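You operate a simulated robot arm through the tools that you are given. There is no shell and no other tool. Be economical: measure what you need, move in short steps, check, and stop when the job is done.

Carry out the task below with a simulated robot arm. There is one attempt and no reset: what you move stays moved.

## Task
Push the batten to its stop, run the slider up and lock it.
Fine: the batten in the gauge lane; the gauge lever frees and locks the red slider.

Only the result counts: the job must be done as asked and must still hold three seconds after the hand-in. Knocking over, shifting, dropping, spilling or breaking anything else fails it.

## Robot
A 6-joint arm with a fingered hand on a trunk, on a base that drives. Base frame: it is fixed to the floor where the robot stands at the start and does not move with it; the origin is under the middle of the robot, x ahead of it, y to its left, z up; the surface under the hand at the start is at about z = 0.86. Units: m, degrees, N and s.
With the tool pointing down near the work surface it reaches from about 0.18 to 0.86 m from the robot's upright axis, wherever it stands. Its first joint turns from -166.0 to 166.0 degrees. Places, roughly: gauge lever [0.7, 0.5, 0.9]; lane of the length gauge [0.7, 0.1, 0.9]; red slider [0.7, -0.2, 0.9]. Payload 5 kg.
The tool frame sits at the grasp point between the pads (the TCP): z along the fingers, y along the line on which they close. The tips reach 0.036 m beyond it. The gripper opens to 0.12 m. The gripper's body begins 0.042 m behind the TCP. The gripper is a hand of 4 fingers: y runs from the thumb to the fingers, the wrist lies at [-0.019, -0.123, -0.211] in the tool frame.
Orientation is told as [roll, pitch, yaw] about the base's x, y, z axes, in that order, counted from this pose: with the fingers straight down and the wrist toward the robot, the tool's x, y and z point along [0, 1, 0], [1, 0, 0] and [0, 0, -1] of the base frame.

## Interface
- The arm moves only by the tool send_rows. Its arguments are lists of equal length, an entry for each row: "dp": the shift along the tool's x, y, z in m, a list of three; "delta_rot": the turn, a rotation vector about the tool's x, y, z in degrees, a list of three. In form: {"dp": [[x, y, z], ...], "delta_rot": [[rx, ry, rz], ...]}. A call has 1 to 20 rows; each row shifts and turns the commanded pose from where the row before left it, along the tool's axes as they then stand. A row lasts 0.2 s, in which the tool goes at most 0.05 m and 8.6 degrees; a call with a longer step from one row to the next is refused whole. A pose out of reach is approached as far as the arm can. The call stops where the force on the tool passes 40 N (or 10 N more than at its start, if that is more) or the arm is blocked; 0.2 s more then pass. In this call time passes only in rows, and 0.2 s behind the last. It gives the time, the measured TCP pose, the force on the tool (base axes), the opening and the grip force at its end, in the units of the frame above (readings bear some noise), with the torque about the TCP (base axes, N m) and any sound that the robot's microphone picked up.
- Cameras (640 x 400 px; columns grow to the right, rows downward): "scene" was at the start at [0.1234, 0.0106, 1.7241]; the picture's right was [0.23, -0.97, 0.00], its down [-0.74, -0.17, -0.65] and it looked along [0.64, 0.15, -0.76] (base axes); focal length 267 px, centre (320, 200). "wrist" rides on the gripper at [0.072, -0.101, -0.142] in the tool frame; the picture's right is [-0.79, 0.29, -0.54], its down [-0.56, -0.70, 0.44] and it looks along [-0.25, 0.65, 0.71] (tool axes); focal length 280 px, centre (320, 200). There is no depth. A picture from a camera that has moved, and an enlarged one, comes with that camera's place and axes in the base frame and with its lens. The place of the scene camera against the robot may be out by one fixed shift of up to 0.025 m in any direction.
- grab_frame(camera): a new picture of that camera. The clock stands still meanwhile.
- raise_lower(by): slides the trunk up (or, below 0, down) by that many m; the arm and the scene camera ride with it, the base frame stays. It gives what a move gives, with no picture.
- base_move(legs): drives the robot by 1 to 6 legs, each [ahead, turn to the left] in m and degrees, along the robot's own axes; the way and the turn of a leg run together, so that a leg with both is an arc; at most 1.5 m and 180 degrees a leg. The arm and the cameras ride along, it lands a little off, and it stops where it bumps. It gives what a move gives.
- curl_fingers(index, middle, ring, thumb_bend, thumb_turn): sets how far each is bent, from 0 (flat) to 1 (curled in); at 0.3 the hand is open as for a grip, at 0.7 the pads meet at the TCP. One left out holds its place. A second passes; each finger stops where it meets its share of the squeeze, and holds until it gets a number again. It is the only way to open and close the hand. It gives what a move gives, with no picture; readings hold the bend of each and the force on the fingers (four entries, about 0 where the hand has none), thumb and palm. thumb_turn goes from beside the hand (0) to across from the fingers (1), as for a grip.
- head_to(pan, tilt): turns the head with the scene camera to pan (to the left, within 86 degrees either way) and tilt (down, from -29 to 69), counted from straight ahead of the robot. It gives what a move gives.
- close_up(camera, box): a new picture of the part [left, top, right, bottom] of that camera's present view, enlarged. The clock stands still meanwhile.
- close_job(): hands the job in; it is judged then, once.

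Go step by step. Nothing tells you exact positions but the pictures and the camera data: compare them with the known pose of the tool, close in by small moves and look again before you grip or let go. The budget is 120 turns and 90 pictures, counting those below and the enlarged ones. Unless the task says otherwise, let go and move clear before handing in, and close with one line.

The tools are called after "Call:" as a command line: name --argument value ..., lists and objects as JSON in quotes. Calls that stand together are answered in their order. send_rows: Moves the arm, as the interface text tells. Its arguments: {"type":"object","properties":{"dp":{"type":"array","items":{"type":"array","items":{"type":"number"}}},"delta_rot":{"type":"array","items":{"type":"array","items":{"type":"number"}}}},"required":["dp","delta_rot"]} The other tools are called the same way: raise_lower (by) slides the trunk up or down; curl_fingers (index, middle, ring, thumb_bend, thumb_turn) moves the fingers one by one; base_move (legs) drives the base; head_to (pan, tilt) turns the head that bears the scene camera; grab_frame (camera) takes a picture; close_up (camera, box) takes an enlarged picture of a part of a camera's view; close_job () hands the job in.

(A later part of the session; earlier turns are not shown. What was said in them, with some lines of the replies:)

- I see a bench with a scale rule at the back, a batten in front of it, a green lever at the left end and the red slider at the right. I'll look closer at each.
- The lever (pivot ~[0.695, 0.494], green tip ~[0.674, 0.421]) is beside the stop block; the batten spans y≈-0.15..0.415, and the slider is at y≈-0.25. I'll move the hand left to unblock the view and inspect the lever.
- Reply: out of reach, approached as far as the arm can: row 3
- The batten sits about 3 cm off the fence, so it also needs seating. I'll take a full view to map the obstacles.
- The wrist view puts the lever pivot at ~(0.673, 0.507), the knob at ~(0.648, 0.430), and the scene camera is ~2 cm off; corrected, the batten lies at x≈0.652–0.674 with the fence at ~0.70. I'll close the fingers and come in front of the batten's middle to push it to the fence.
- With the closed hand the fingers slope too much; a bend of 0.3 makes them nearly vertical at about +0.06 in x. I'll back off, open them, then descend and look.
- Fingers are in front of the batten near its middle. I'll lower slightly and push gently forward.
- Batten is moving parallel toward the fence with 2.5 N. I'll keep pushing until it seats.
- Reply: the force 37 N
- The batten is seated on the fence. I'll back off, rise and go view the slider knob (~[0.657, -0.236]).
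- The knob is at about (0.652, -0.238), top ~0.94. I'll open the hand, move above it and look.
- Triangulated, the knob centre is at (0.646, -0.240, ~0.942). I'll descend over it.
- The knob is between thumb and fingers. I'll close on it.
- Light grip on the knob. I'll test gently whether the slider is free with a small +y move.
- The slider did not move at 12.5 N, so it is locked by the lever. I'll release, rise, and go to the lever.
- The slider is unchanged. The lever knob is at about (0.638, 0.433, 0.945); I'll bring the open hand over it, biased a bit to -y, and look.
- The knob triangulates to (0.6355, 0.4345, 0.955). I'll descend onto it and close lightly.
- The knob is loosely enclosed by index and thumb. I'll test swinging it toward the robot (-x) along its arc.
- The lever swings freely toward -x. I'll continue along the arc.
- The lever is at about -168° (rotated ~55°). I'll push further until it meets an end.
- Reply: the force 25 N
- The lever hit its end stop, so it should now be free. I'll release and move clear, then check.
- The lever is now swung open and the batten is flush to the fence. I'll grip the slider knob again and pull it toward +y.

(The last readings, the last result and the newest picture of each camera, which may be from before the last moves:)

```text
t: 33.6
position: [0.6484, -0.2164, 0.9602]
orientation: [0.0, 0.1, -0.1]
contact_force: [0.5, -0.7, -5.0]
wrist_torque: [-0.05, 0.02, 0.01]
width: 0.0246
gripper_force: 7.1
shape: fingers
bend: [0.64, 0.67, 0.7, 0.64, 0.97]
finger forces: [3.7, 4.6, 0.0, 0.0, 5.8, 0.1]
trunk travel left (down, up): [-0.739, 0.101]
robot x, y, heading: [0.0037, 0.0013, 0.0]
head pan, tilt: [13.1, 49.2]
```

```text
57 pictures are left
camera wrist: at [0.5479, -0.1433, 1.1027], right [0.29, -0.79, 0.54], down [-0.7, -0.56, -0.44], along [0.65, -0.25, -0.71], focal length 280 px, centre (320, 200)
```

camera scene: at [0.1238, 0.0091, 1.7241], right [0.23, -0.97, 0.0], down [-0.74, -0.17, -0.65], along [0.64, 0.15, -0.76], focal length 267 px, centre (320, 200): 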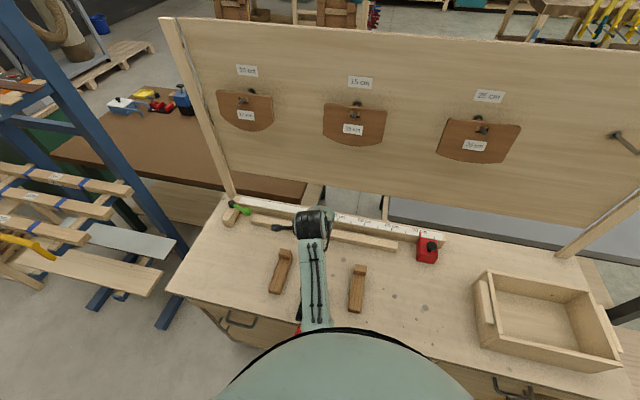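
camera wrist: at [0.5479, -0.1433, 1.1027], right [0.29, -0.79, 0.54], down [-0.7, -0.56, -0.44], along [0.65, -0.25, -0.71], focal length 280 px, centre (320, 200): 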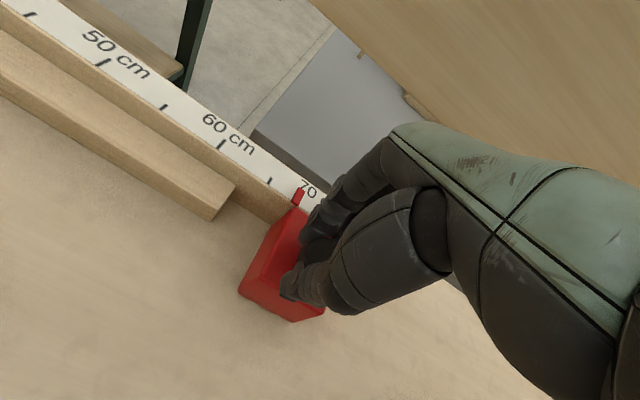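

The slider moves freely. Continuing until it contacts the batten.

Call:
send_rows --dp '[[0.008, 0, 0], [0.008, 0, 0], [0.008, 0, 0], [0.008, 0, 0], [0.008, 0, 0], [0.006, 0, 0], [0.006, 0, 0], [0.006, 0, 0]]' --delta_rot '[[0, 0, 0], [0, 0, 0], [0, 0, 0], [0, 0, 0], [0, 0, 0], [0, 0, 0], [0, 0, 0], [0, 0, 0]]'

Call:
grab_frame --camera "wrist"

Call:
close_up --camera "scene" --box '[200, 170, 360, 270]'

```text
t: 35.4
position: [0.6498, -0.1586, 0.9606]
orientation: [-0.1, 0.0, 0.0]
contact_force: [-0.8, -1.5, -5.0]
wrist_torque: [-0.02, 0.09, 0.02]
width: 0.025
gripper_force: 6.7
shape: fingers
bend: [0.65, 0.67, 0.7, 0.64, 0.97]
finger forces: [3.4, 4.7, 0.0, 0.1, 5.9, 0.0]
trunk travel left (down, up): [-0.739, 0.101]
robot x, y, heading: [-0.0031, 0.0027, -0.1]
head pan, tilt: [13.1, 49.2]
```

```text
56 pictures are left
camera wrist: at [0.5482, -0.0858, 1.1024], right [0.29, -0.79, 0.54], down [-0.7, -0.56, -0.44], along [0.65, -0.25, -0.71], focal length 280 px, centre (320, 200)
```

wrist: 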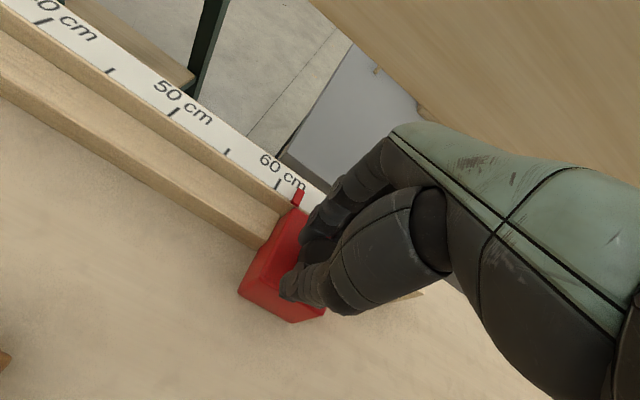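

```text
4.00 times, centred on (280, 220) of scene
camera zoom: at [0.1239, 0.0101, 1.7241], right [0.23, -0.97, 0.0], down [-0.74, -0.17, -0.65], along [0.64, 0.15, -0.76], focal length 1068 px, centre (480, 120)
```

zoom: 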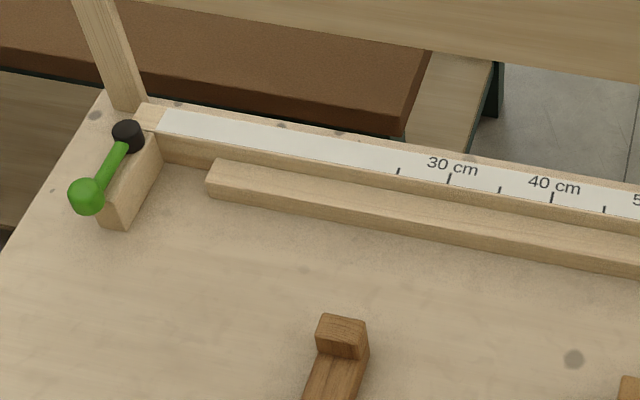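

The slider is pushing the batten along the fence with little force. Continuing in small steps toward the stop.

Call:
send_rows --dp '[[0.006, 0, 0], [0.006, 0, 0], [0.006, 0, 0], [0.006, 0, 0], [0.006, 0, 0], [0.004, 0, 0], [0.004, 0, 0]]' --delta_rot '[[0, 0, 0], [0, 0, 0], [0, 0, 0], [0, 0, 0], [0, 0, 0], [0, 0, 0], [0, 0, 0]]'

Call:
close_up --camera "scene" --box '[200, 170, 360, 270]'

```text
t: 37.0
position: [0.6486, -0.1209, 0.9593]
orientation: [0.0, 0.0, 0.1]
contact_force: [-0.1, -1.5, -5.4]
wrist_torque: [-0.03, 0.03, 0.04]
width: 0.0244
gripper_force: 6.6
shape: fingers
bend: [0.65, 0.67, 0.7, 0.64, 0.97]
finger forces: [3.8, 4.9, 0.1, 0.0, 5.3, 0.1]
trunk travel left (down, up): [-0.739, 0.101]
robot x, y, heading: [0.0024, 0.0048, -0.2]
head pan, tilt: [13.1, 49.2]
```

```text
4.00 times, centred on (280, 220) of scene
camera zoom: at [0.1244, 0.0101, 1.7241], right [0.23, -0.97, 0.0], down [-0.74, -0.17, -0.65], along [0.64, 0.15, -0.76], focal length 1068 px, centre (480, 120)
```

zoom: 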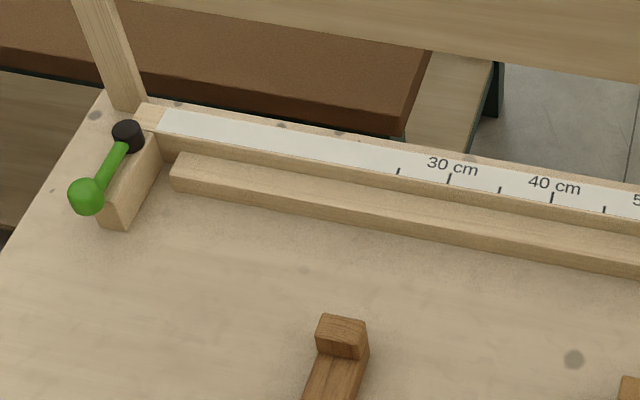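

About 2 cm remains to the stop. Small steps until force rises.

Call:
send_rows --dp '[[0.005, 0, 0], [0.004, 0, 0], [0.004, 0, 0], [0.003, 0, 0], [0.002, 0, 0]]' --delta_rot '[[0, 0, 0], [0, 0, 0], [0, 0, 0], [0, 0, 0], [0, 0, 0]]'

Call:
close_up --camera "scene" --box '[200, 180, 280, 230]'

```text
t: 38.2
position: [0.6495, -0.1037, 0.9584]
orientation: [0.0, 0.0, 0.1]
contact_force: [0.6, -2.0, -2.9]
wrist_torque: [0.01, 0.06, 0.03]
width: 0.0244
gripper_force: 6.5
shape: fingers
bend: [0.65, 0.67, 0.7, 0.64, 0.97]
finger forces: [3.4, 4.5, 0.0, 0.0, 5.4, 0.0]
trunk travel left (down, up): [-0.739, 0.101]
robot x, y, heading: [0.0027, -0.0012, -0.3]
head pan, tilt: [13.1, 49.2]
```

```text
8.00 times, centred on (240, 205) of scene
camera zoom: at [0.1239, 0.0099, 1.7241], right [0.23, -0.97, 0.0], down [-0.74, -0.17, -0.65], along [0.64, 0.15, -0.76], focal length 2137 px, centre (960, 160)
```

zoom: 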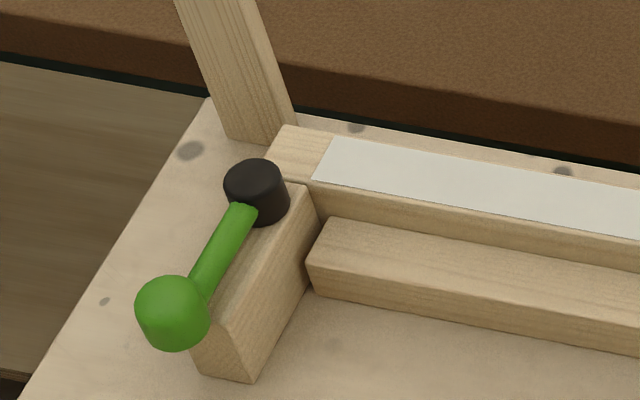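

Almost touching. A few more tiny steps.

Call:
send_rows --dp '[[0.002, 0, 0], [0.002, 0, 0], [0.002, 0, 0], [0.002, 0, 0]]' --delta_rot '[[0, 0, 0], [0, 0, 0], [0, 0, 0], [0, 0, 0]]'

Call:
close_up --camera "scene" --box '[200, 180, 280, 230]'

```text
t: 39.2
position: [0.6495, -0.0975, 0.9591]
orientation: [0.0, 0.0, -0.1]
contact_force: [-0.4, -5.9, -6.0]
wrist_torque: [-0.09, 0.03, -0.02]
width: 0.0241
gripper_force: 6.4
shape: fingers
bend: [0.65, 0.67, 0.7, 0.64, 0.97]
finger forces: [2.7, 5.7, 0.0, 0.0, 4.7, 0.0]
trunk travel left (down, up): [-0.739, 0.101]
robot x, y, heading: [0.0003, -0.0022, 0.1]
head pan, tilt: [13.1, 49.2]
```

```text
8.00 times, centred on (240, 205) of scene
camera zoom: at [0.1243, 0.0086, 1.724], right [0.23, -0.97, 0.0], down [-0.74, -0.17, -0.65], along [0.64, 0.15, -0.76], focal length 2137 px, centre (960, 160)
```

zoom: 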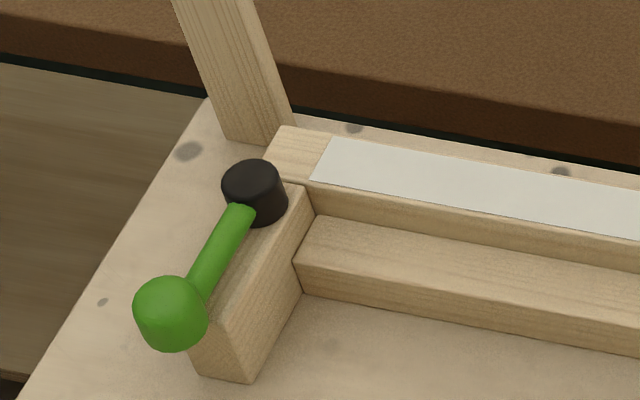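

The batten has met the stop and force is rising. A bit more for firm contact, then check slider and batten.

Call:
send_rows --dp '[[0.002, 0, 0], [0.002, 0, 0]]' --delta_rot '[[0, 0, 0], [0, 0, 0]]'

Call:
close_up --camera "scene" --box '[200, 180, 280, 230]'

Call:
grab_frame --camera "wrist"

```text
t: 39.8
position: [0.6495, -0.0929, 0.9603]
orientation: [0.1, 0.2, 0.0]
contact_force: [0.7, -7.7, -6.9]
wrist_torque: [-0.11, 0.07, -0.08]
width: 0.019
gripper_force: 6.1
shape: fingers
bend: [0.67, 0.67, 0.7, 0.65, 0.97]
finger forces: [1.1, 7.9, 0.1, 0.1, 3.0, 0.0]
trunk travel left (down, up): [-0.739, 0.101]
robot x, y, heading: [0.0005, 0.0011, 0.1]
head pan, tilt: [13.1, 49.2]
```

```text
8.00 times, centred on (240, 205) of scene
camera zoom: at [0.1246, 0.0086, 1.724], right [0.23, -0.97, 0.0], down [-0.74, -0.17, -0.65], along [0.64, 0.15, -0.76], focal length 2137 px, centre (960, 160)
```

zoom: 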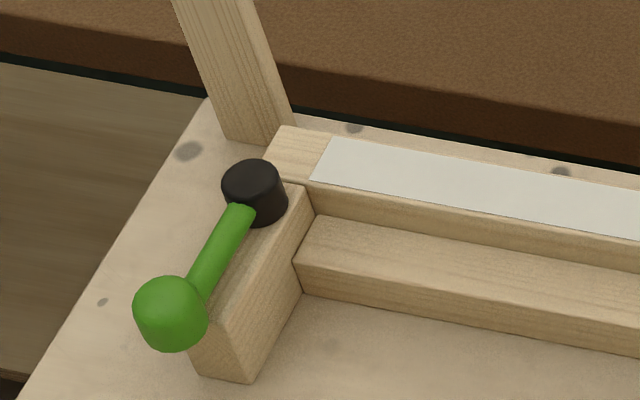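

```text
50 pictures are left
camera wrist: at [0.5483, -0.0197, 1.1022], right [0.29, -0.79, 0.54], down [-0.7, -0.56, -0.44], along [0.65, -0.25, -0.71], focal length 280 px, centre (320, 200)
```

wrist: 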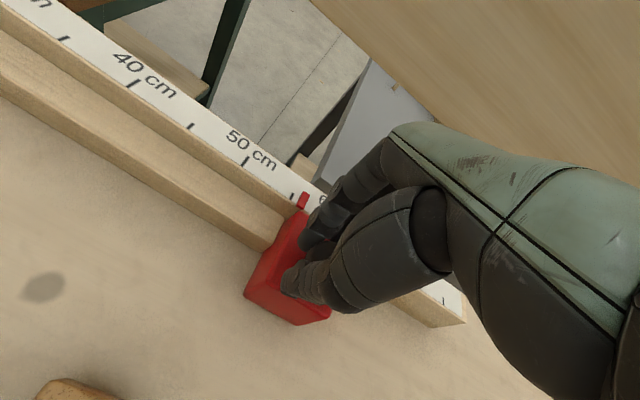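

Firm contact: the batten is at the stop and the slider against the batten. I'll release, rise and go back to the lever.

Call:
curl_fingers --index 0.3 --middle 0.3 --ring 0.3 --thumb_bend 0.3

Call:
send_rows --dp '[[0, 0, -0.04], [0, 0, -0.045], [0.048, -0.006, 0], [0.048, -0.006, 0], [0.048, -0.006, 0], [0.048, -0.006, 0], [0.048, -0.006, 0], [0.048, -0.006, 0], [0.048, -0.006, 0], [0.048, -0.006, 0], [0.048, -0.006, 0], [0.048, -0.006, 0], [0.048, -0.005, 0], [0.048, 0, 0]]' --delta_rot '[[0, 0, 0], [0, 0, 0], [0, 0, 0], [0, 0, 0], [0, 0, 0], [0, 0, 0], [0, 0, 0], [0, 0, 0], [0, 0, 0], [0, 0, 0], [0, 0, 0], [0, 0, 0], [0, 0, 0], [0, 0, 0]]'

Call:
grab_frame --camera "wrist"

Call:
close_up --camera "scene" --box '[320, 190, 480, 290]'

```text
t: 40.8
position: [0.648, -0.0912, 0.9594]
orientation: [-0.1, 0.0, 0.0]
contact_force: [-0.4, -0.6, 0.4]
wrist_torque: [0.04, 0.0, 0.0]
width: 0.123
gripper_force: 0.1
shape: fingers
bend: [0.3, 0.3, 0.3, 0.3, 0.97]
finger forces: [0.0, 0.1, 0.1, 0.0, 0.1, 0.0]
trunk travel left (down, up): [-0.739, 0.101]
robot x, y, heading: [-0.0013, -0.0056, 0.2]
head pan, tilt: [13.1, 49.2]
```

```text
t: 43.8
position: [0.5836, 0.4876, 1.043]
orientation: [-0.1, 0.0, 0.1]
contact_force: [0.2, 0.6, -1.4]
wrist_torque: [0.0, 0.04, 0.02]
width: 0.1233
gripper_force: 0.0
shape: fingers
bend: [0.3, 0.3, 0.3, 0.3, 0.98]
finger forces: [0.0, 0.0, 0.0, 0.1, 0.0, 0.1]
trunk travel left (down, up): [-0.739, 0.101]
robot x, y, heading: [-0.0013, -0.0016, -0.1]
head pan, tilt: [13.1, 49.2]
```

```text
49 pictures are left
camera wrist: at [0.4821, 0.5615, 1.1847], right [0.29, -0.79, 0.54], down [-0.7, -0.56, -0.44], along [0.65, -0.25, -0.71], focal length 280 px, centre (320, 200)
```

wrist: 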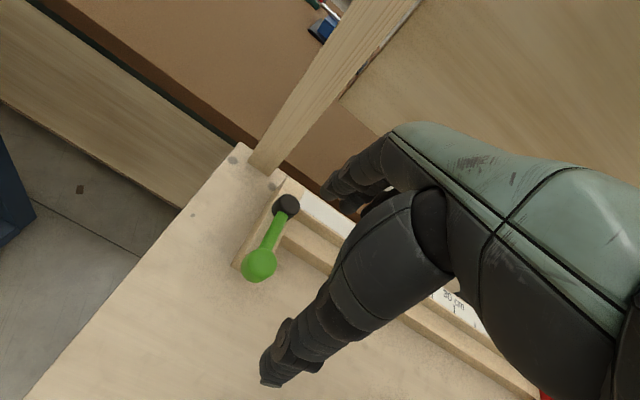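

```text
4.00 times, centred on (400, 240) of scene
camera zoom: at [0.1237, 0.0135, 1.724], right [0.23, -0.97, 0.0], down [-0.74, -0.17, -0.65], along [0.64, 0.15, -0.76], focal length 1068 px, centre (0, 40)
```

zoom: 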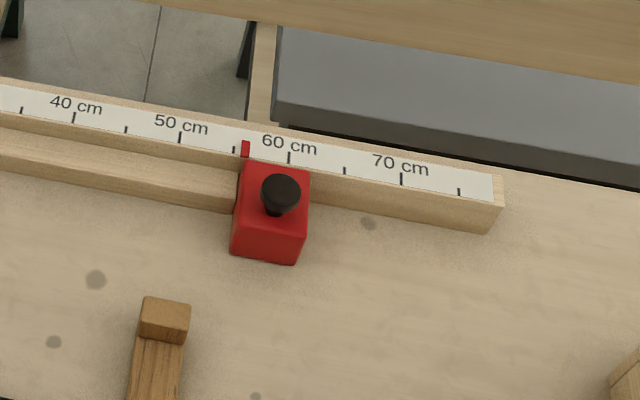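

The slider is snug against the batten at ~56 cm. The lever knob is at (0.588, 0.51). I'll close the fingers and come down on its +y side to swing it back by pushing -y then +x.

Call:
curl_fingers --index 0.65 --middle 0.65 --ring 0.65 --thumb_bend 0.63

Call:
send_rows --dp '[[0.044, 0, 0], [0.044, 0, 0], [0, 0, 0.03]]' --delta_rot '[[0, 0, 0], [0, 0, 0], [0, 0, 0]]'

Call:
grab_frame --camera "wrist"

Call:
close_up --camera "scene" --box '[160, 140, 320, 240]'

```text
t: 44.8
position: [0.5836, 0.4854, 1.0444]
orientation: [-0.1, 0.0, 0.0]
contact_force: [0.1, 0.7, 0.5]
wrist_torque: [0.03, -0.01, -0.01]
width: 0.0231
gripper_force: 0.2
shape: fingers
bend: [0.65, 0.65, 0.65, 0.63, 0.98]
finger forces: [0.0, 0.0, 0.0, 0.0, 0.1, 0.1]
trunk travel left (down, up): [-0.739, 0.101]
robot x, y, heading: [0.0016, -0.0001, -0.1]
head pan, tilt: [13.1, 49.2]
```

```text
t: 45.6
position: [0.5832, 0.5718, 1.0157]
orientation: [-0.1, 0.1, 0.0]
contact_force: [-0.6, 0.5, 0.1]
wrist_torque: [0.0, 0.03, 0.01]
width: 0.023
gripper_force: 0.0
shape: fingers
bend: [0.65, 0.65, 0.65, 0.63, 0.98]
finger forces: [0.0, 0.1, 0.0, 0.1, 0.0, 0.0]
trunk travel left (down, up): [-0.739, 0.101]
robot x, y, heading: [0.0004, -0.0002, -0.0]
head pan, tilt: [13.1, 49.2]
```

```text
47 pictures are left
camera wrist: at [0.4815, 0.6456, 1.1586], right [0.29, -0.79, 0.54], down [-0.7, -0.56, -0.44], along [0.65, -0.25, -0.71], focal length 280 px, centre (320, 200)
```

wrist: 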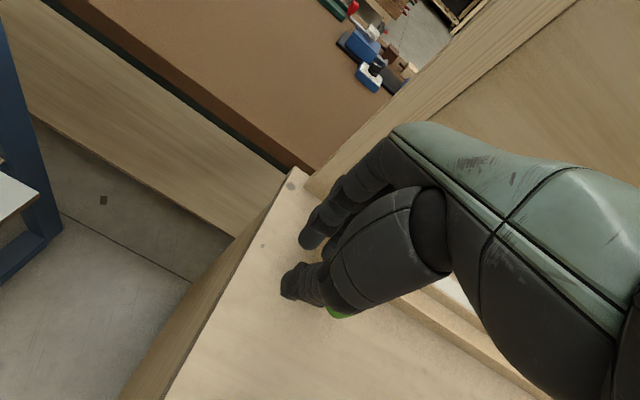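

```text
4.00 times, centred on (240, 190) of scene
camera zoom: at [0.124, 0.0092, 1.7241], right [0.23, -0.97, 0.0], down [-0.74, -0.17, -0.65], along [0.64, 0.15, -0.76], focal length 1068 px, centre (640, 240)
```

zoom: 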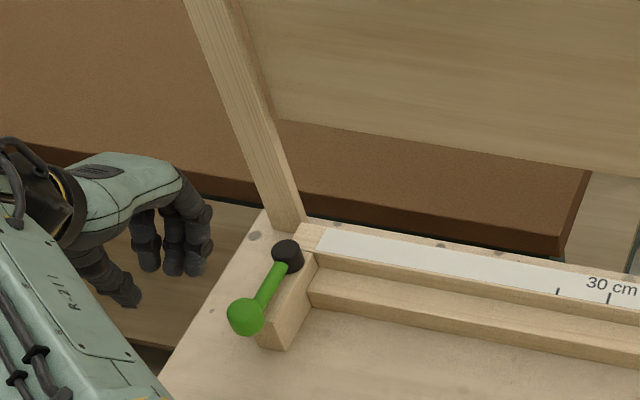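

Hand is on the +y side and clear. Descend and push -y.

Call:
send_rows --dp '[[0, 0, 0.03], [0, 0, 0.022], [-0.01, 0, 0], [-0.01, 0, 0], [-0.01, 0, 0]]' --delta_rot '[[0, 0, 0], [0, 0, 0], [0, 0, 0], [0, 0, 0], [0, 0, 0]]'

Call:
grab_frame --camera "wrist"

Call:
close_up --camera "scene" --box '[160, 140, 320, 240]'

```text
t: 46.8
position: [0.5823, 0.5411, 0.9644]
orientation: [-0.1, 0.0, 0.1]
contact_force: [0.1, 0.3, -0.5]
wrist_torque: [0.03, 0.0, -0.02]
width: 0.0227
gripper_force: 0.7
shape: fingers
bend: [0.65, 0.65, 0.65, 0.63, 0.98]
finger forces: [0.0, 0.0, 0.7, 0.0, 0.0, 0.0]
trunk travel left (down, up): [-0.739, 0.101]
robot x, y, heading: [-0.0011, 0.0017, -0.1]
head pan, tilt: [13.1, 49.2]
```

```text
45 pictures are left
camera wrist: at [0.4812, 0.6145, 1.1057], right [0.29, -0.79, 0.54], down [-0.7, -0.56, -0.44], along [0.65, -0.25, -0.71], focal length 280 px, centre (320, 200)
```

wrist: 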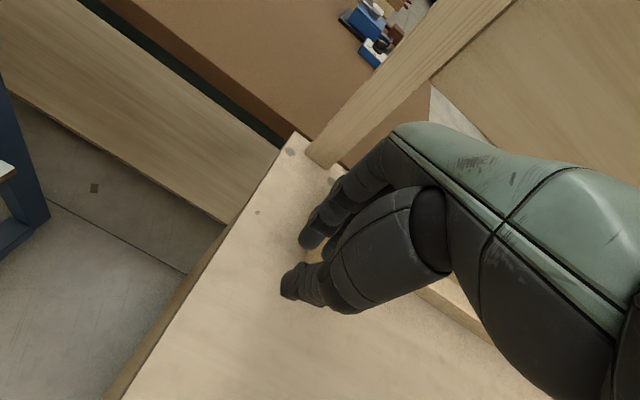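

```text
4.00 times, centred on (240, 190) of scene
camera zoom: at [0.1233, 0.0103, 1.7241], right [0.23, -0.97, 0.0], down [-0.74, -0.17, -0.65], along [0.64, 0.15, -0.76], focal length 1068 px, centre (640, 240)
```

zoom: 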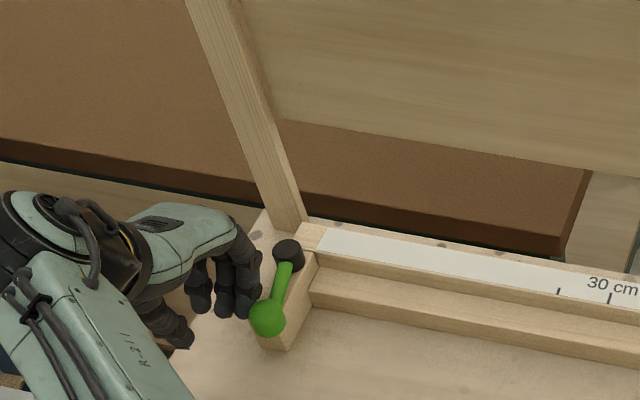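

The ring finger is swinging the knob. Continue -y, easing slightly toward -x to keep off the pivot cap.

Call:
send_rows --dp '[[-0.01, -0.005, 0], [-0.01, 0, 0], [-0.01, 0, 0]]' --delta_rot '[[0, 0, 0], [0, 0, 0], [0, 0, 0]]'

Call:
close_up --camera "scene" --box '[160, 140, 320, 240]'

```text
t: 47.6
position: [0.578, 0.513, 0.9631]
orientation: [-0.1, 0.0, 0.2]
contact_force: [0.0, -0.1, -0.4]
wrist_torque: [0.0, 0.02, 0.01]
width: 0.0231
gripper_force: 0.5
shape: fingers
bend: [0.65, 0.65, 0.65, 0.63, 0.98]
finger forces: [0.0, 0.0, 0.6, 0.1, 0.0, 0.1]
trunk travel left (down, up): [-0.739, 0.101]
robot x, y, heading: [-0.0014, -0.0033, -0.2]
head pan, tilt: [13.1, 49.2]
```

```text
4.00 times, centred on (240, 190) of scene
camera zoom: at [0.1233, 0.0106, 1.7241], right [0.23, -0.97, 0.0], down [-0.74, -0.17, -0.65], along [0.64, 0.15, -0.76], focal length 1068 px, centre (640, 240)
```

zoom: 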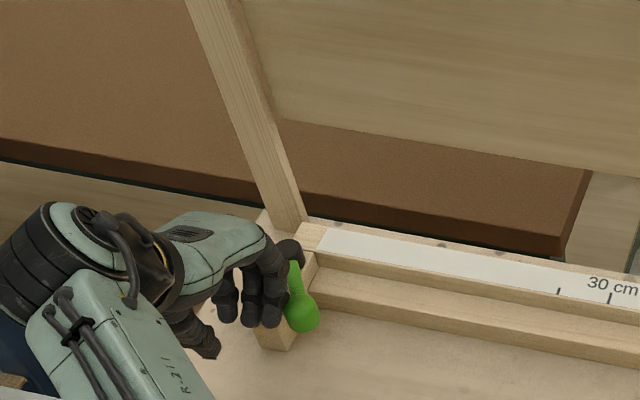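

The lever is at about -140°. I'll lift, reposition in front of the knob with straighter fingers, and push +x to finish locking.

Call:
send_rows --dp '[[0.01, 0, 0], [0, 0, -0.04], [0, 0, -0.03], [-0.04, -0.03, 0], [-0.04, -0.035, 0], [0, -0.03, 0]]' --delta_rot '[[0, 0, 0], [0, 0, 0], [0, 0, 0], [0, 0, 0], [0, 0, 0], [0, 0, 0]]'

Call:
curl_fingers --index 0.3 --middle 0.3 --ring 0.3 --thumb_bend 0.63

Call:
send_rows --dp '[[0, 0, 0.04], [0, 0, 0.035]]' --delta_rot '[[0, 0, 0], [0, 0, 0]]'

Call:
grab_frame --camera "wrist"

Call:
close_up --camera "scene" --box '[180, 160, 340, 260]'

```text
refused: row 5 steps farther than a row can; nothing moved
```

```text
t: 48.6
position: [0.5792, 0.5129, 0.963]
orientation: [-0.2, 0.0, -0.1]
contact_force: [1.5, 0.2, -0.2]
wrist_torque: [-0.02, 0.02, 0.04]
width: 0.0748
gripper_force: 0.0
shape: fingers
bend: [0.3, 0.3, 0.3, 0.63, 0.98]
finger forces: [0.0, 0.0, 0.0, 0.1, 0.1, 0.0]
trunk travel left (down, up): [-0.739, 0.101]
robot x, y, heading: [0.0037, 0.0009, 0.1]
head pan, tilt: [13.1, 49.2]
```

```text
t: 49.0
position: [0.5845, 0.5172, 0.9496]
orientation: [0.8, -1.6, 0.0]
contact_force: [-6.9, -7.8, 27.9]
wrist_torque: [-1.27, -2.27, -0.93]
width: 0.075
gripper_force: 14.3
shape: fingers
bend: [0.3, 0.31, 0.3, 0.63, 0.98]
finger forces: [0.0, 2.3, 25.9, 0.0, 0.0, 0.0]
trunk travel left (down, up): [-0.739, 0.101]
robot x, y, heading: [-0.0029, 0.002, 0.0]
head pan, tilt: [13.1, 49.2]
stopped in row 2: the force on the tool passed its limit at 43 N (the readings are from after the stop); the commanded pose is now the measured one
```

```text
42 pictures are left
camera wrist: at [0.4797, 0.5888, 1.0896], right [0.27, -0.8, 0.54], down [-0.69, -0.56, -0.47], along [0.67, -0.24, -0.7], focal length 280 px, centre (320, 200)
```

wrist: 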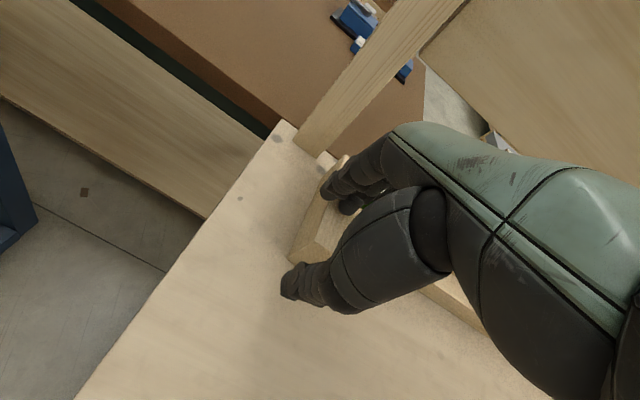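

```text
4.00 times, centred on (260, 210) of scene
camera zoom: at [0.12, 0.0074, 1.7247], right [0.23, -0.97, 0.0], down [-0.74, -0.17, -0.66], along [0.64, 0.15, -0.76], focal length 1068 px, centre (560, 160)
```

zoom: 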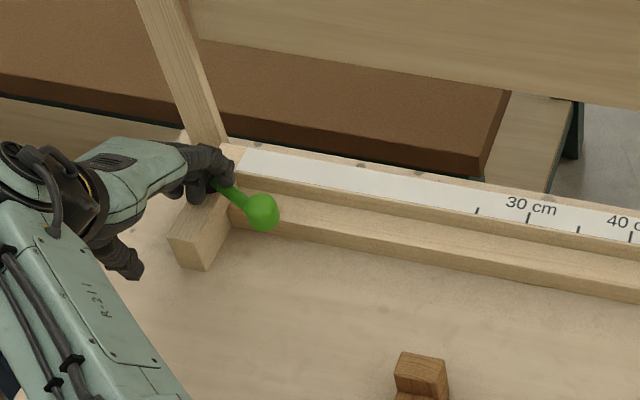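

The refused first move meant my batch pressed the hand down on the block — force-limited and nothing appears shifted; opening the fingers also swung the lever most of the way back. I'll lift straight up and inspect.

Call:
send_rows --dp '[[0, 0, -0.03], [0, 0, -0.04], [0, -0.03, -0.02], [-0.03, -0.035, 0], [-0.04, -0.02, 0]]' --delta_rot '[[0, 0, 0], [1.6, -0.8, 0], [0, 0, 0], [0, 0, 0], [0, 0, 0]]'

Call:
close_up --camera "scene" --box '[180, 160, 340, 260]'

Call:
grab_frame --camera "wrist"

```text
t: 50.2
position: [0.4965, 0.4453, 1.0326]
orientation: [-0.3, 0.6, 0.1]
contact_force: [0.4, -0.6, -0.1]
wrist_torque: [0.0, 0.02, -0.03]
width: 0.075
gripper_force: 0.0
shape: fingers
bend: [0.3, 0.3, 0.3, 0.63, 0.98]
finger forces: [0.0, 0.0, 0.0, 0.0, 0.1, 0.0]
trunk travel left (down, up): [-0.739, 0.101]
robot x, y, heading: [-0.0001, -0.0002, -0.2]
head pan, tilt: [13.1, 49.2]
```

```text
4.00 times, centred on (260, 210) of scene
camera zoom: at [0.1228, 0.0076, 1.7242], right [0.23, -0.97, 0.0], down [-0.74, -0.17, -0.65], along [0.64, 0.15, -0.76], focal length 1068 px, centre (560, 160)
```

zoom: 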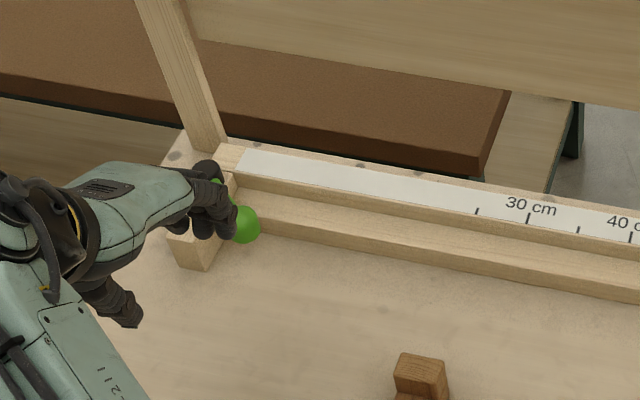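

```text
39 pictures are left
camera wrist: at [0.3974, 0.5185, 1.1763], right [0.29, -0.79, 0.54], down [-0.7, -0.56, -0.43], along [0.65, -0.25, -0.72], focal length 280 px, centre (320, 200)
```

wrist: 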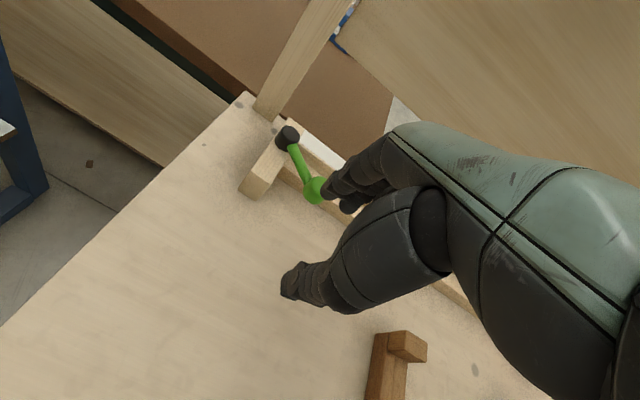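

The lever is at about -131°, with the hand in front of it. I'll descend and push +x.

Call:
send_rows --dp '[[0, 0, 0.04], [0, 0, 0.035], [0, 0.01, 0], [0, 0.01, 0], [0, 0.01, 0]]' --delta_rot '[[0, 0, 0], [0, 0, 0], [0, 0, 0], [0, 0, 0], [0, 0, 0]]'

Call:
close_up --camera "scene" --box '[180, 160, 340, 260]'

Call:
grab_frame --camera "wrist"

```text
t: 51.4
position: [0.5266, 0.447, 0.9553]
orientation: [-0.3, 0.6, 0.2]
contact_force: [-1.5, -1.2, -0.1]
wrist_torque: [-0.04, -0.03, -0.09]
width: 0.0749
gripper_force: 0.4
shape: fingers
bend: [0.3, 0.3, 0.3, 0.63, 0.98]
finger forces: [0.0, 1.3, 0.0, 0.0, 0.0, 0.1]
trunk travel left (down, up): [-0.739, 0.101]
robot x, y, heading: [-0.001, -0.0015, 0.1]
head pan, tilt: [13.1, 49.2]
```

```text
4.00 times, centred on (260, 210) of scene
camera zoom: at [0.1236, 0.0108, 1.7241], right [0.23, -0.97, 0.0], down [-0.74, -0.17, -0.65], along [0.64, 0.15, -0.76], focal length 1068 px, centre (560, 160)
```

zoom: 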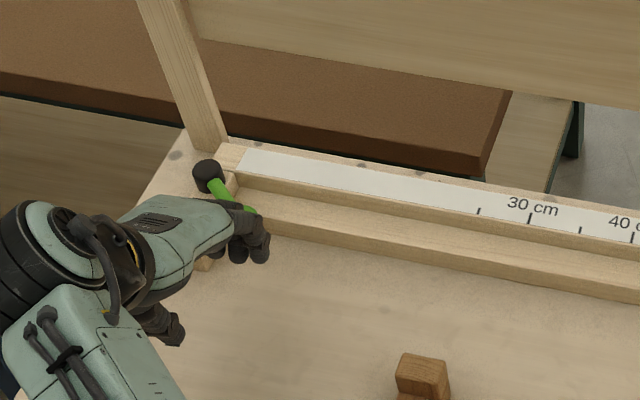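

```text
37 pictures are left
camera wrist: at [0.4276, 0.5212, 1.0991], right [0.3, -0.78, 0.55], down [-0.7, -0.56, -0.43], along [0.65, -0.26, -0.72], focal length 280 px, centre (320, 200)
```

wrist: 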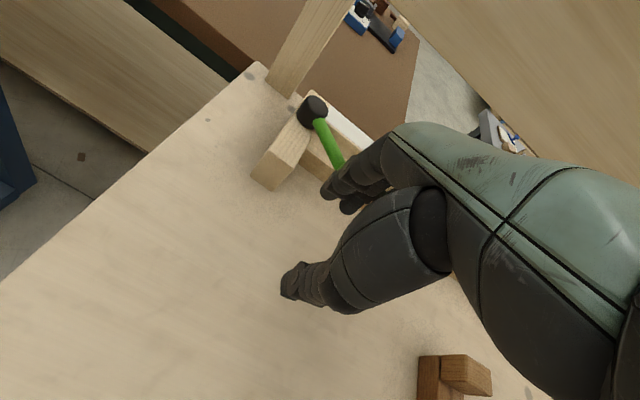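

Contact made and the lever turns. Continue +x until it reaches its end with rising force.

Call:
send_rows --dp '[[0, 0.008, 0], [0, 0.008, 0], [-0.002, 0.006, 0], [0, 0.005, 0], [0, 0.004, 0], [0, 0.004, 0]]' --delta_rot '[[0, 0, 0], [0, 0, 0], [0, 0, 0], [0, 0, 0], [0, 0, 0], [0, 0, 0]]'

Call:
close_up --camera "scene" --box '[180, 160, 340, 260]'

```text
t: 52.8
position: [0.5591, 0.4443, 0.9595]
orientation: [-0.3, 0.4, 0.1]
contact_force: [-10.9, -0.6, 8.5]
wrist_torque: [-0.14, -0.56, -0.23]
width: 0.0752
gripper_force: 6.8
shape: fingers
bend: [0.3, 0.34, 0.3, 0.63, 0.98]
finger forces: [0.1, 14.1, 0.1, 0.1, 0.1, 0.0]
trunk travel left (down, up): [-0.739, 0.101]
robot x, y, heading: [0.0005, 0.0017, 0.1]
head pan, tilt: [13.1, 49.2]
```

```text
4.00 times, centred on (260, 210) of scene
camera zoom: at [0.1197, 0.0093, 1.7245], right [0.23, -0.97, 0.0], down [-0.74, -0.17, -0.66], along [0.64, 0.15, -0.76], focal length 1068 px, centre (560, 160)
```

zoom: 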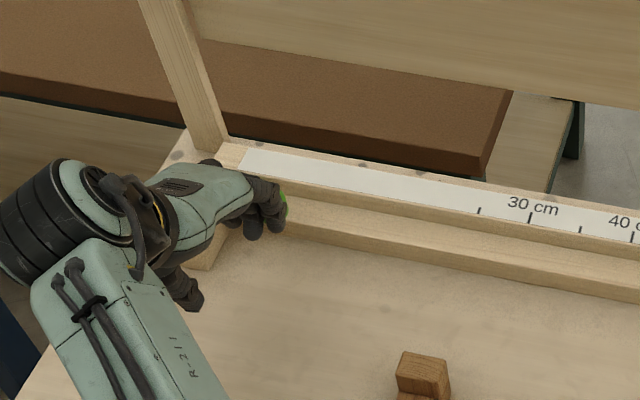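

Force is rising—probably the end. A little more, then back off and look.

Call:
send_rows --dp '[[0, 0.004, 0], [0, 0.004, 0]]' --delta_rot '[[0, 0, 0], [0, 0, 0]]'

Call:
send_rows --dp '[[0, -0.04, 0], [0, -0.03, -0.02], [0, 0, -0.04], [0, 0, -0.04], [-0.04, 0, 0]]' --delta_rot '[[0, 0, 0], [0, 0, 0], [0, 0, 0], [0, 0, 0], [0, 0, 0]]'

Call:
close_up --camera "scene" --box '[200, 170, 360, 270]'

Call:
close_up --camera "scene" --box '[320, 190, 480, 290]'

```text
t: 53.4
position: [0.567, 0.4459, 0.9611]
orientation: [-0.3, 0.4, 0.2]
contact_force: [-19.1, -2.8, 17.9]
wrist_torque: [-0.31, -0.98, -0.52]
width: 0.0753
gripper_force: 13.7
shape: fingers
bend: [0.3, 0.38, 0.31, 0.63, 0.98]
finger forces: [0.0, 24.8, 1.9, 0.0, 0.0, 0.0]
trunk travel left (down, up): [-0.739, 0.101]
robot x, y, heading: [0.0025, -0.0023, 0.1]
head pan, tilt: [13.1, 49.2]
```

```text
t: 54.6
position: [0.5004, 0.4005, 1.0606]
orientation: [-0.2, 0.6, 0.1]
contact_force: [0.6, -0.1, -0.1]
wrist_torque: [0.03, 0.02, 0.02]
width: 0.0748
gripper_force: 0.1
shape: fingers
bend: [0.3, 0.3, 0.3, 0.63, 0.98]
finger forces: [0.0, 0.0, 0.0, 0.0, 0.0, 0.1]
trunk travel left (down, up): [-0.739, 0.101]
robot x, y, heading: [-0.0007, 0.0004, -0.2]
head pan, tilt: [13.1, 49.2]
```

```text
4.00 times, centred on (280, 220) of scene
camera zoom: at [0.1225, 0.0068, 1.7242], right [0.23, -0.97, 0.0], down [-0.74, -0.17, -0.65], along [0.64, 0.15, -0.76], focal length 1068 px, centre (480, 120)
```

zoom: 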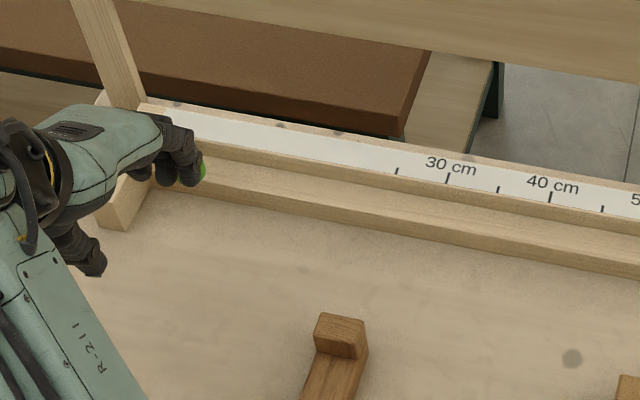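

```text
4.00 times, centred on (400, 240) of scene
camera zoom: at [0.1225, 0.0068, 1.7242], right [0.23, -0.97, 0.0], down [-0.74, -0.17, -0.65], along [0.64, 0.15, -0.76], focal length 1068 px, centre (0, 40)
```

zoom: 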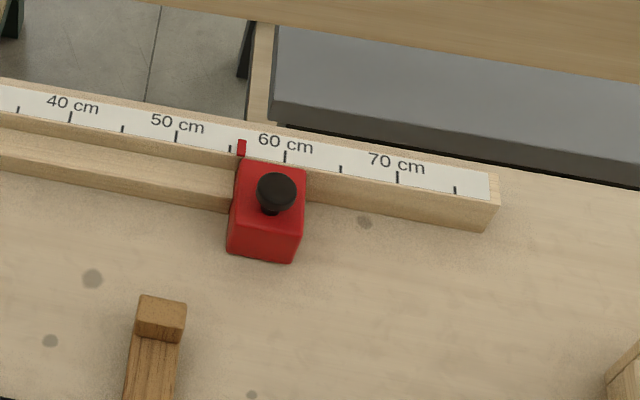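

Slider stays snug. I'll move the arm out of the view to check the lever angle.

Call:
send_rows --dp '[[-0.04, -0.02, -0.02], [-0.045, 0, -0.02], [-0.045, 0, 0], [-0.045, 0, 0], [-0.045, 0, 0], [-0.045, 0, 0]]' --delta_rot '[[0, 0, 0], [0, 0, 0], [0, 0, 0], [0, 0, 0], [0, 0, 0], [0, 0, 0]]'

Call:
close_up --camera "scene" --box '[200, 170, 360, 270]'

Call:
close_up --camera "scene" --box '[200, 180, 280, 230]'

```text
t: 56.0
position: [0.485, 0.1369, 1.0996]
orientation: [-0.3, 0.6, 0.1]
contact_force: [0.4, -0.6, -0.3]
wrist_torque: [-0.01, 0.02, 0.0]
width: 0.0755
gripper_force: 0.0
shape: fingers
bend: [0.3, 0.3, 0.3, 0.63, 0.98]
finger forces: [0.0, 0.0, 0.0, 0.0, 0.0, 0.0]
trunk travel left (down, up): [-0.739, 0.101]
robot x, y, heading: [0.0017, -0.001, -0.1]
head pan, tilt: [13.1, 49.2]
```

```text
4.00 times, centred on (280, 220) of scene
camera zoom: at [0.1231, 0.0087, 1.7242], right [0.23, -0.97, 0.0], down [-0.74, -0.17, -0.65], along [0.64, 0.15, -0.76], focal length 1068 px, centre (480, 120)
```

zoom: 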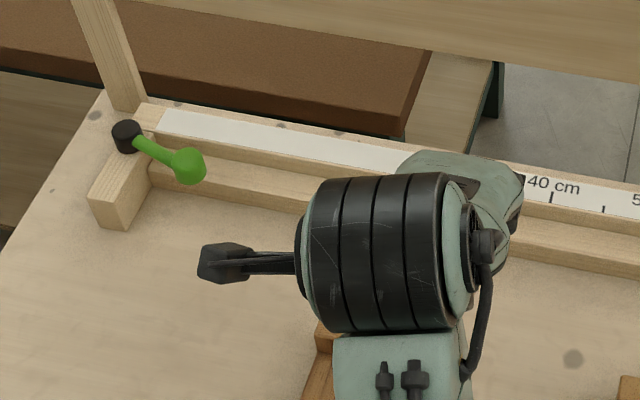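

```text
8.00 times, centred on (240, 205) of scene
camera zoom: at [0.1231, 0.0087, 1.7242], right [0.23, -0.97, 0.0], down [-0.74, -0.17, -0.65], along [0.64, 0.15, -0.76], focal length 2137 px, centre (960, 160)
```

zoom: 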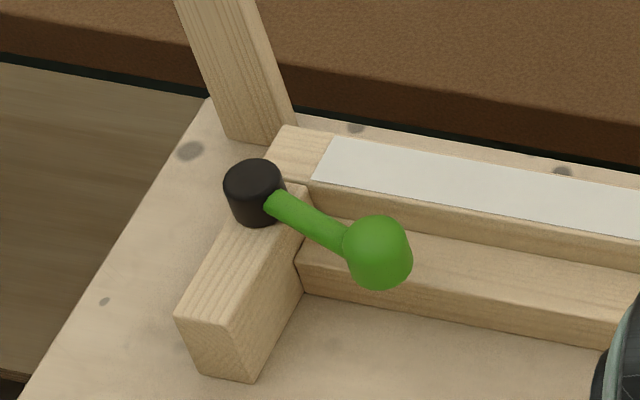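

The lever is back at exactly its original locked position, and the batten is at the stop. One last close look at the slider–batten contact.

Call:
close_up --camera "scene" --box '[350, 205, 430, 255]'

Call:
grab_frame --camera "scene"

```text
8.00 times, centred on (390, 230) of scene
camera zoom: at [0.1231, 0.0087, 1.7242], right [0.23, -0.97, 0.0], down [-0.74, -0.17, -0.65], along [0.64, 0.15, -0.76], focal length 2137 px, centre (-240, -40)
```

zoom: 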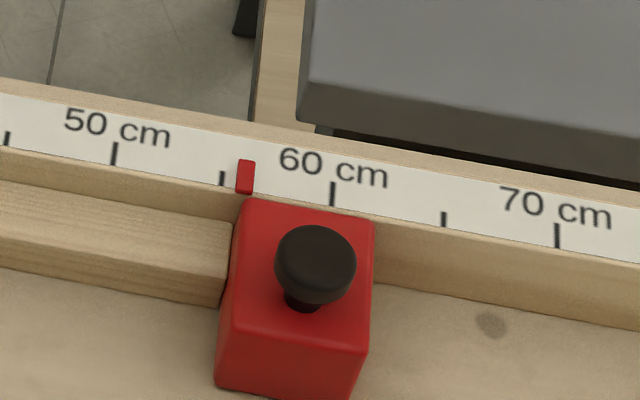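

```text
30 pictures are left
camera scene: at [0.1231, 0.0087, 1.7242], right [0.23, -0.97, 0.0], down [-0.74, -0.17, -0.65], along [0.64, 0.15, -0.76], focal length 267 px, centre (320, 200)
```

scene: 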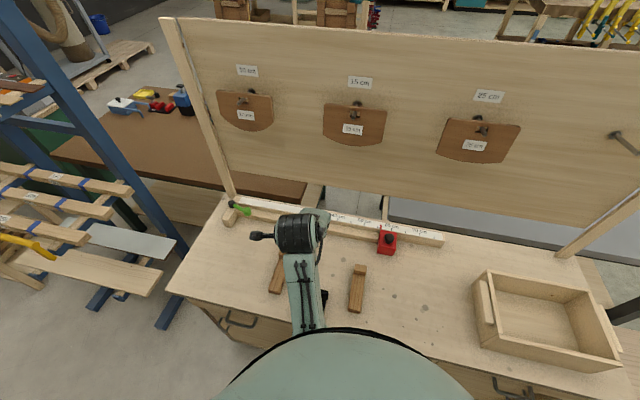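

The batten is at its stop and on the fence, the slider touches its end, the lever is locked, everything else is in place, and the hand is clear. Handing in.

Call:
close_job

```text
The job is handed in.
```

The batten is against its stop and the fence, the red slider is up against its end at about 56 cm, and the lever is back in its original locked position. I did not nudge the slider again to test the lock. At one point the hand pressed down on the stop block with up to 43 N, but nothing looked shifted in the final pictures.
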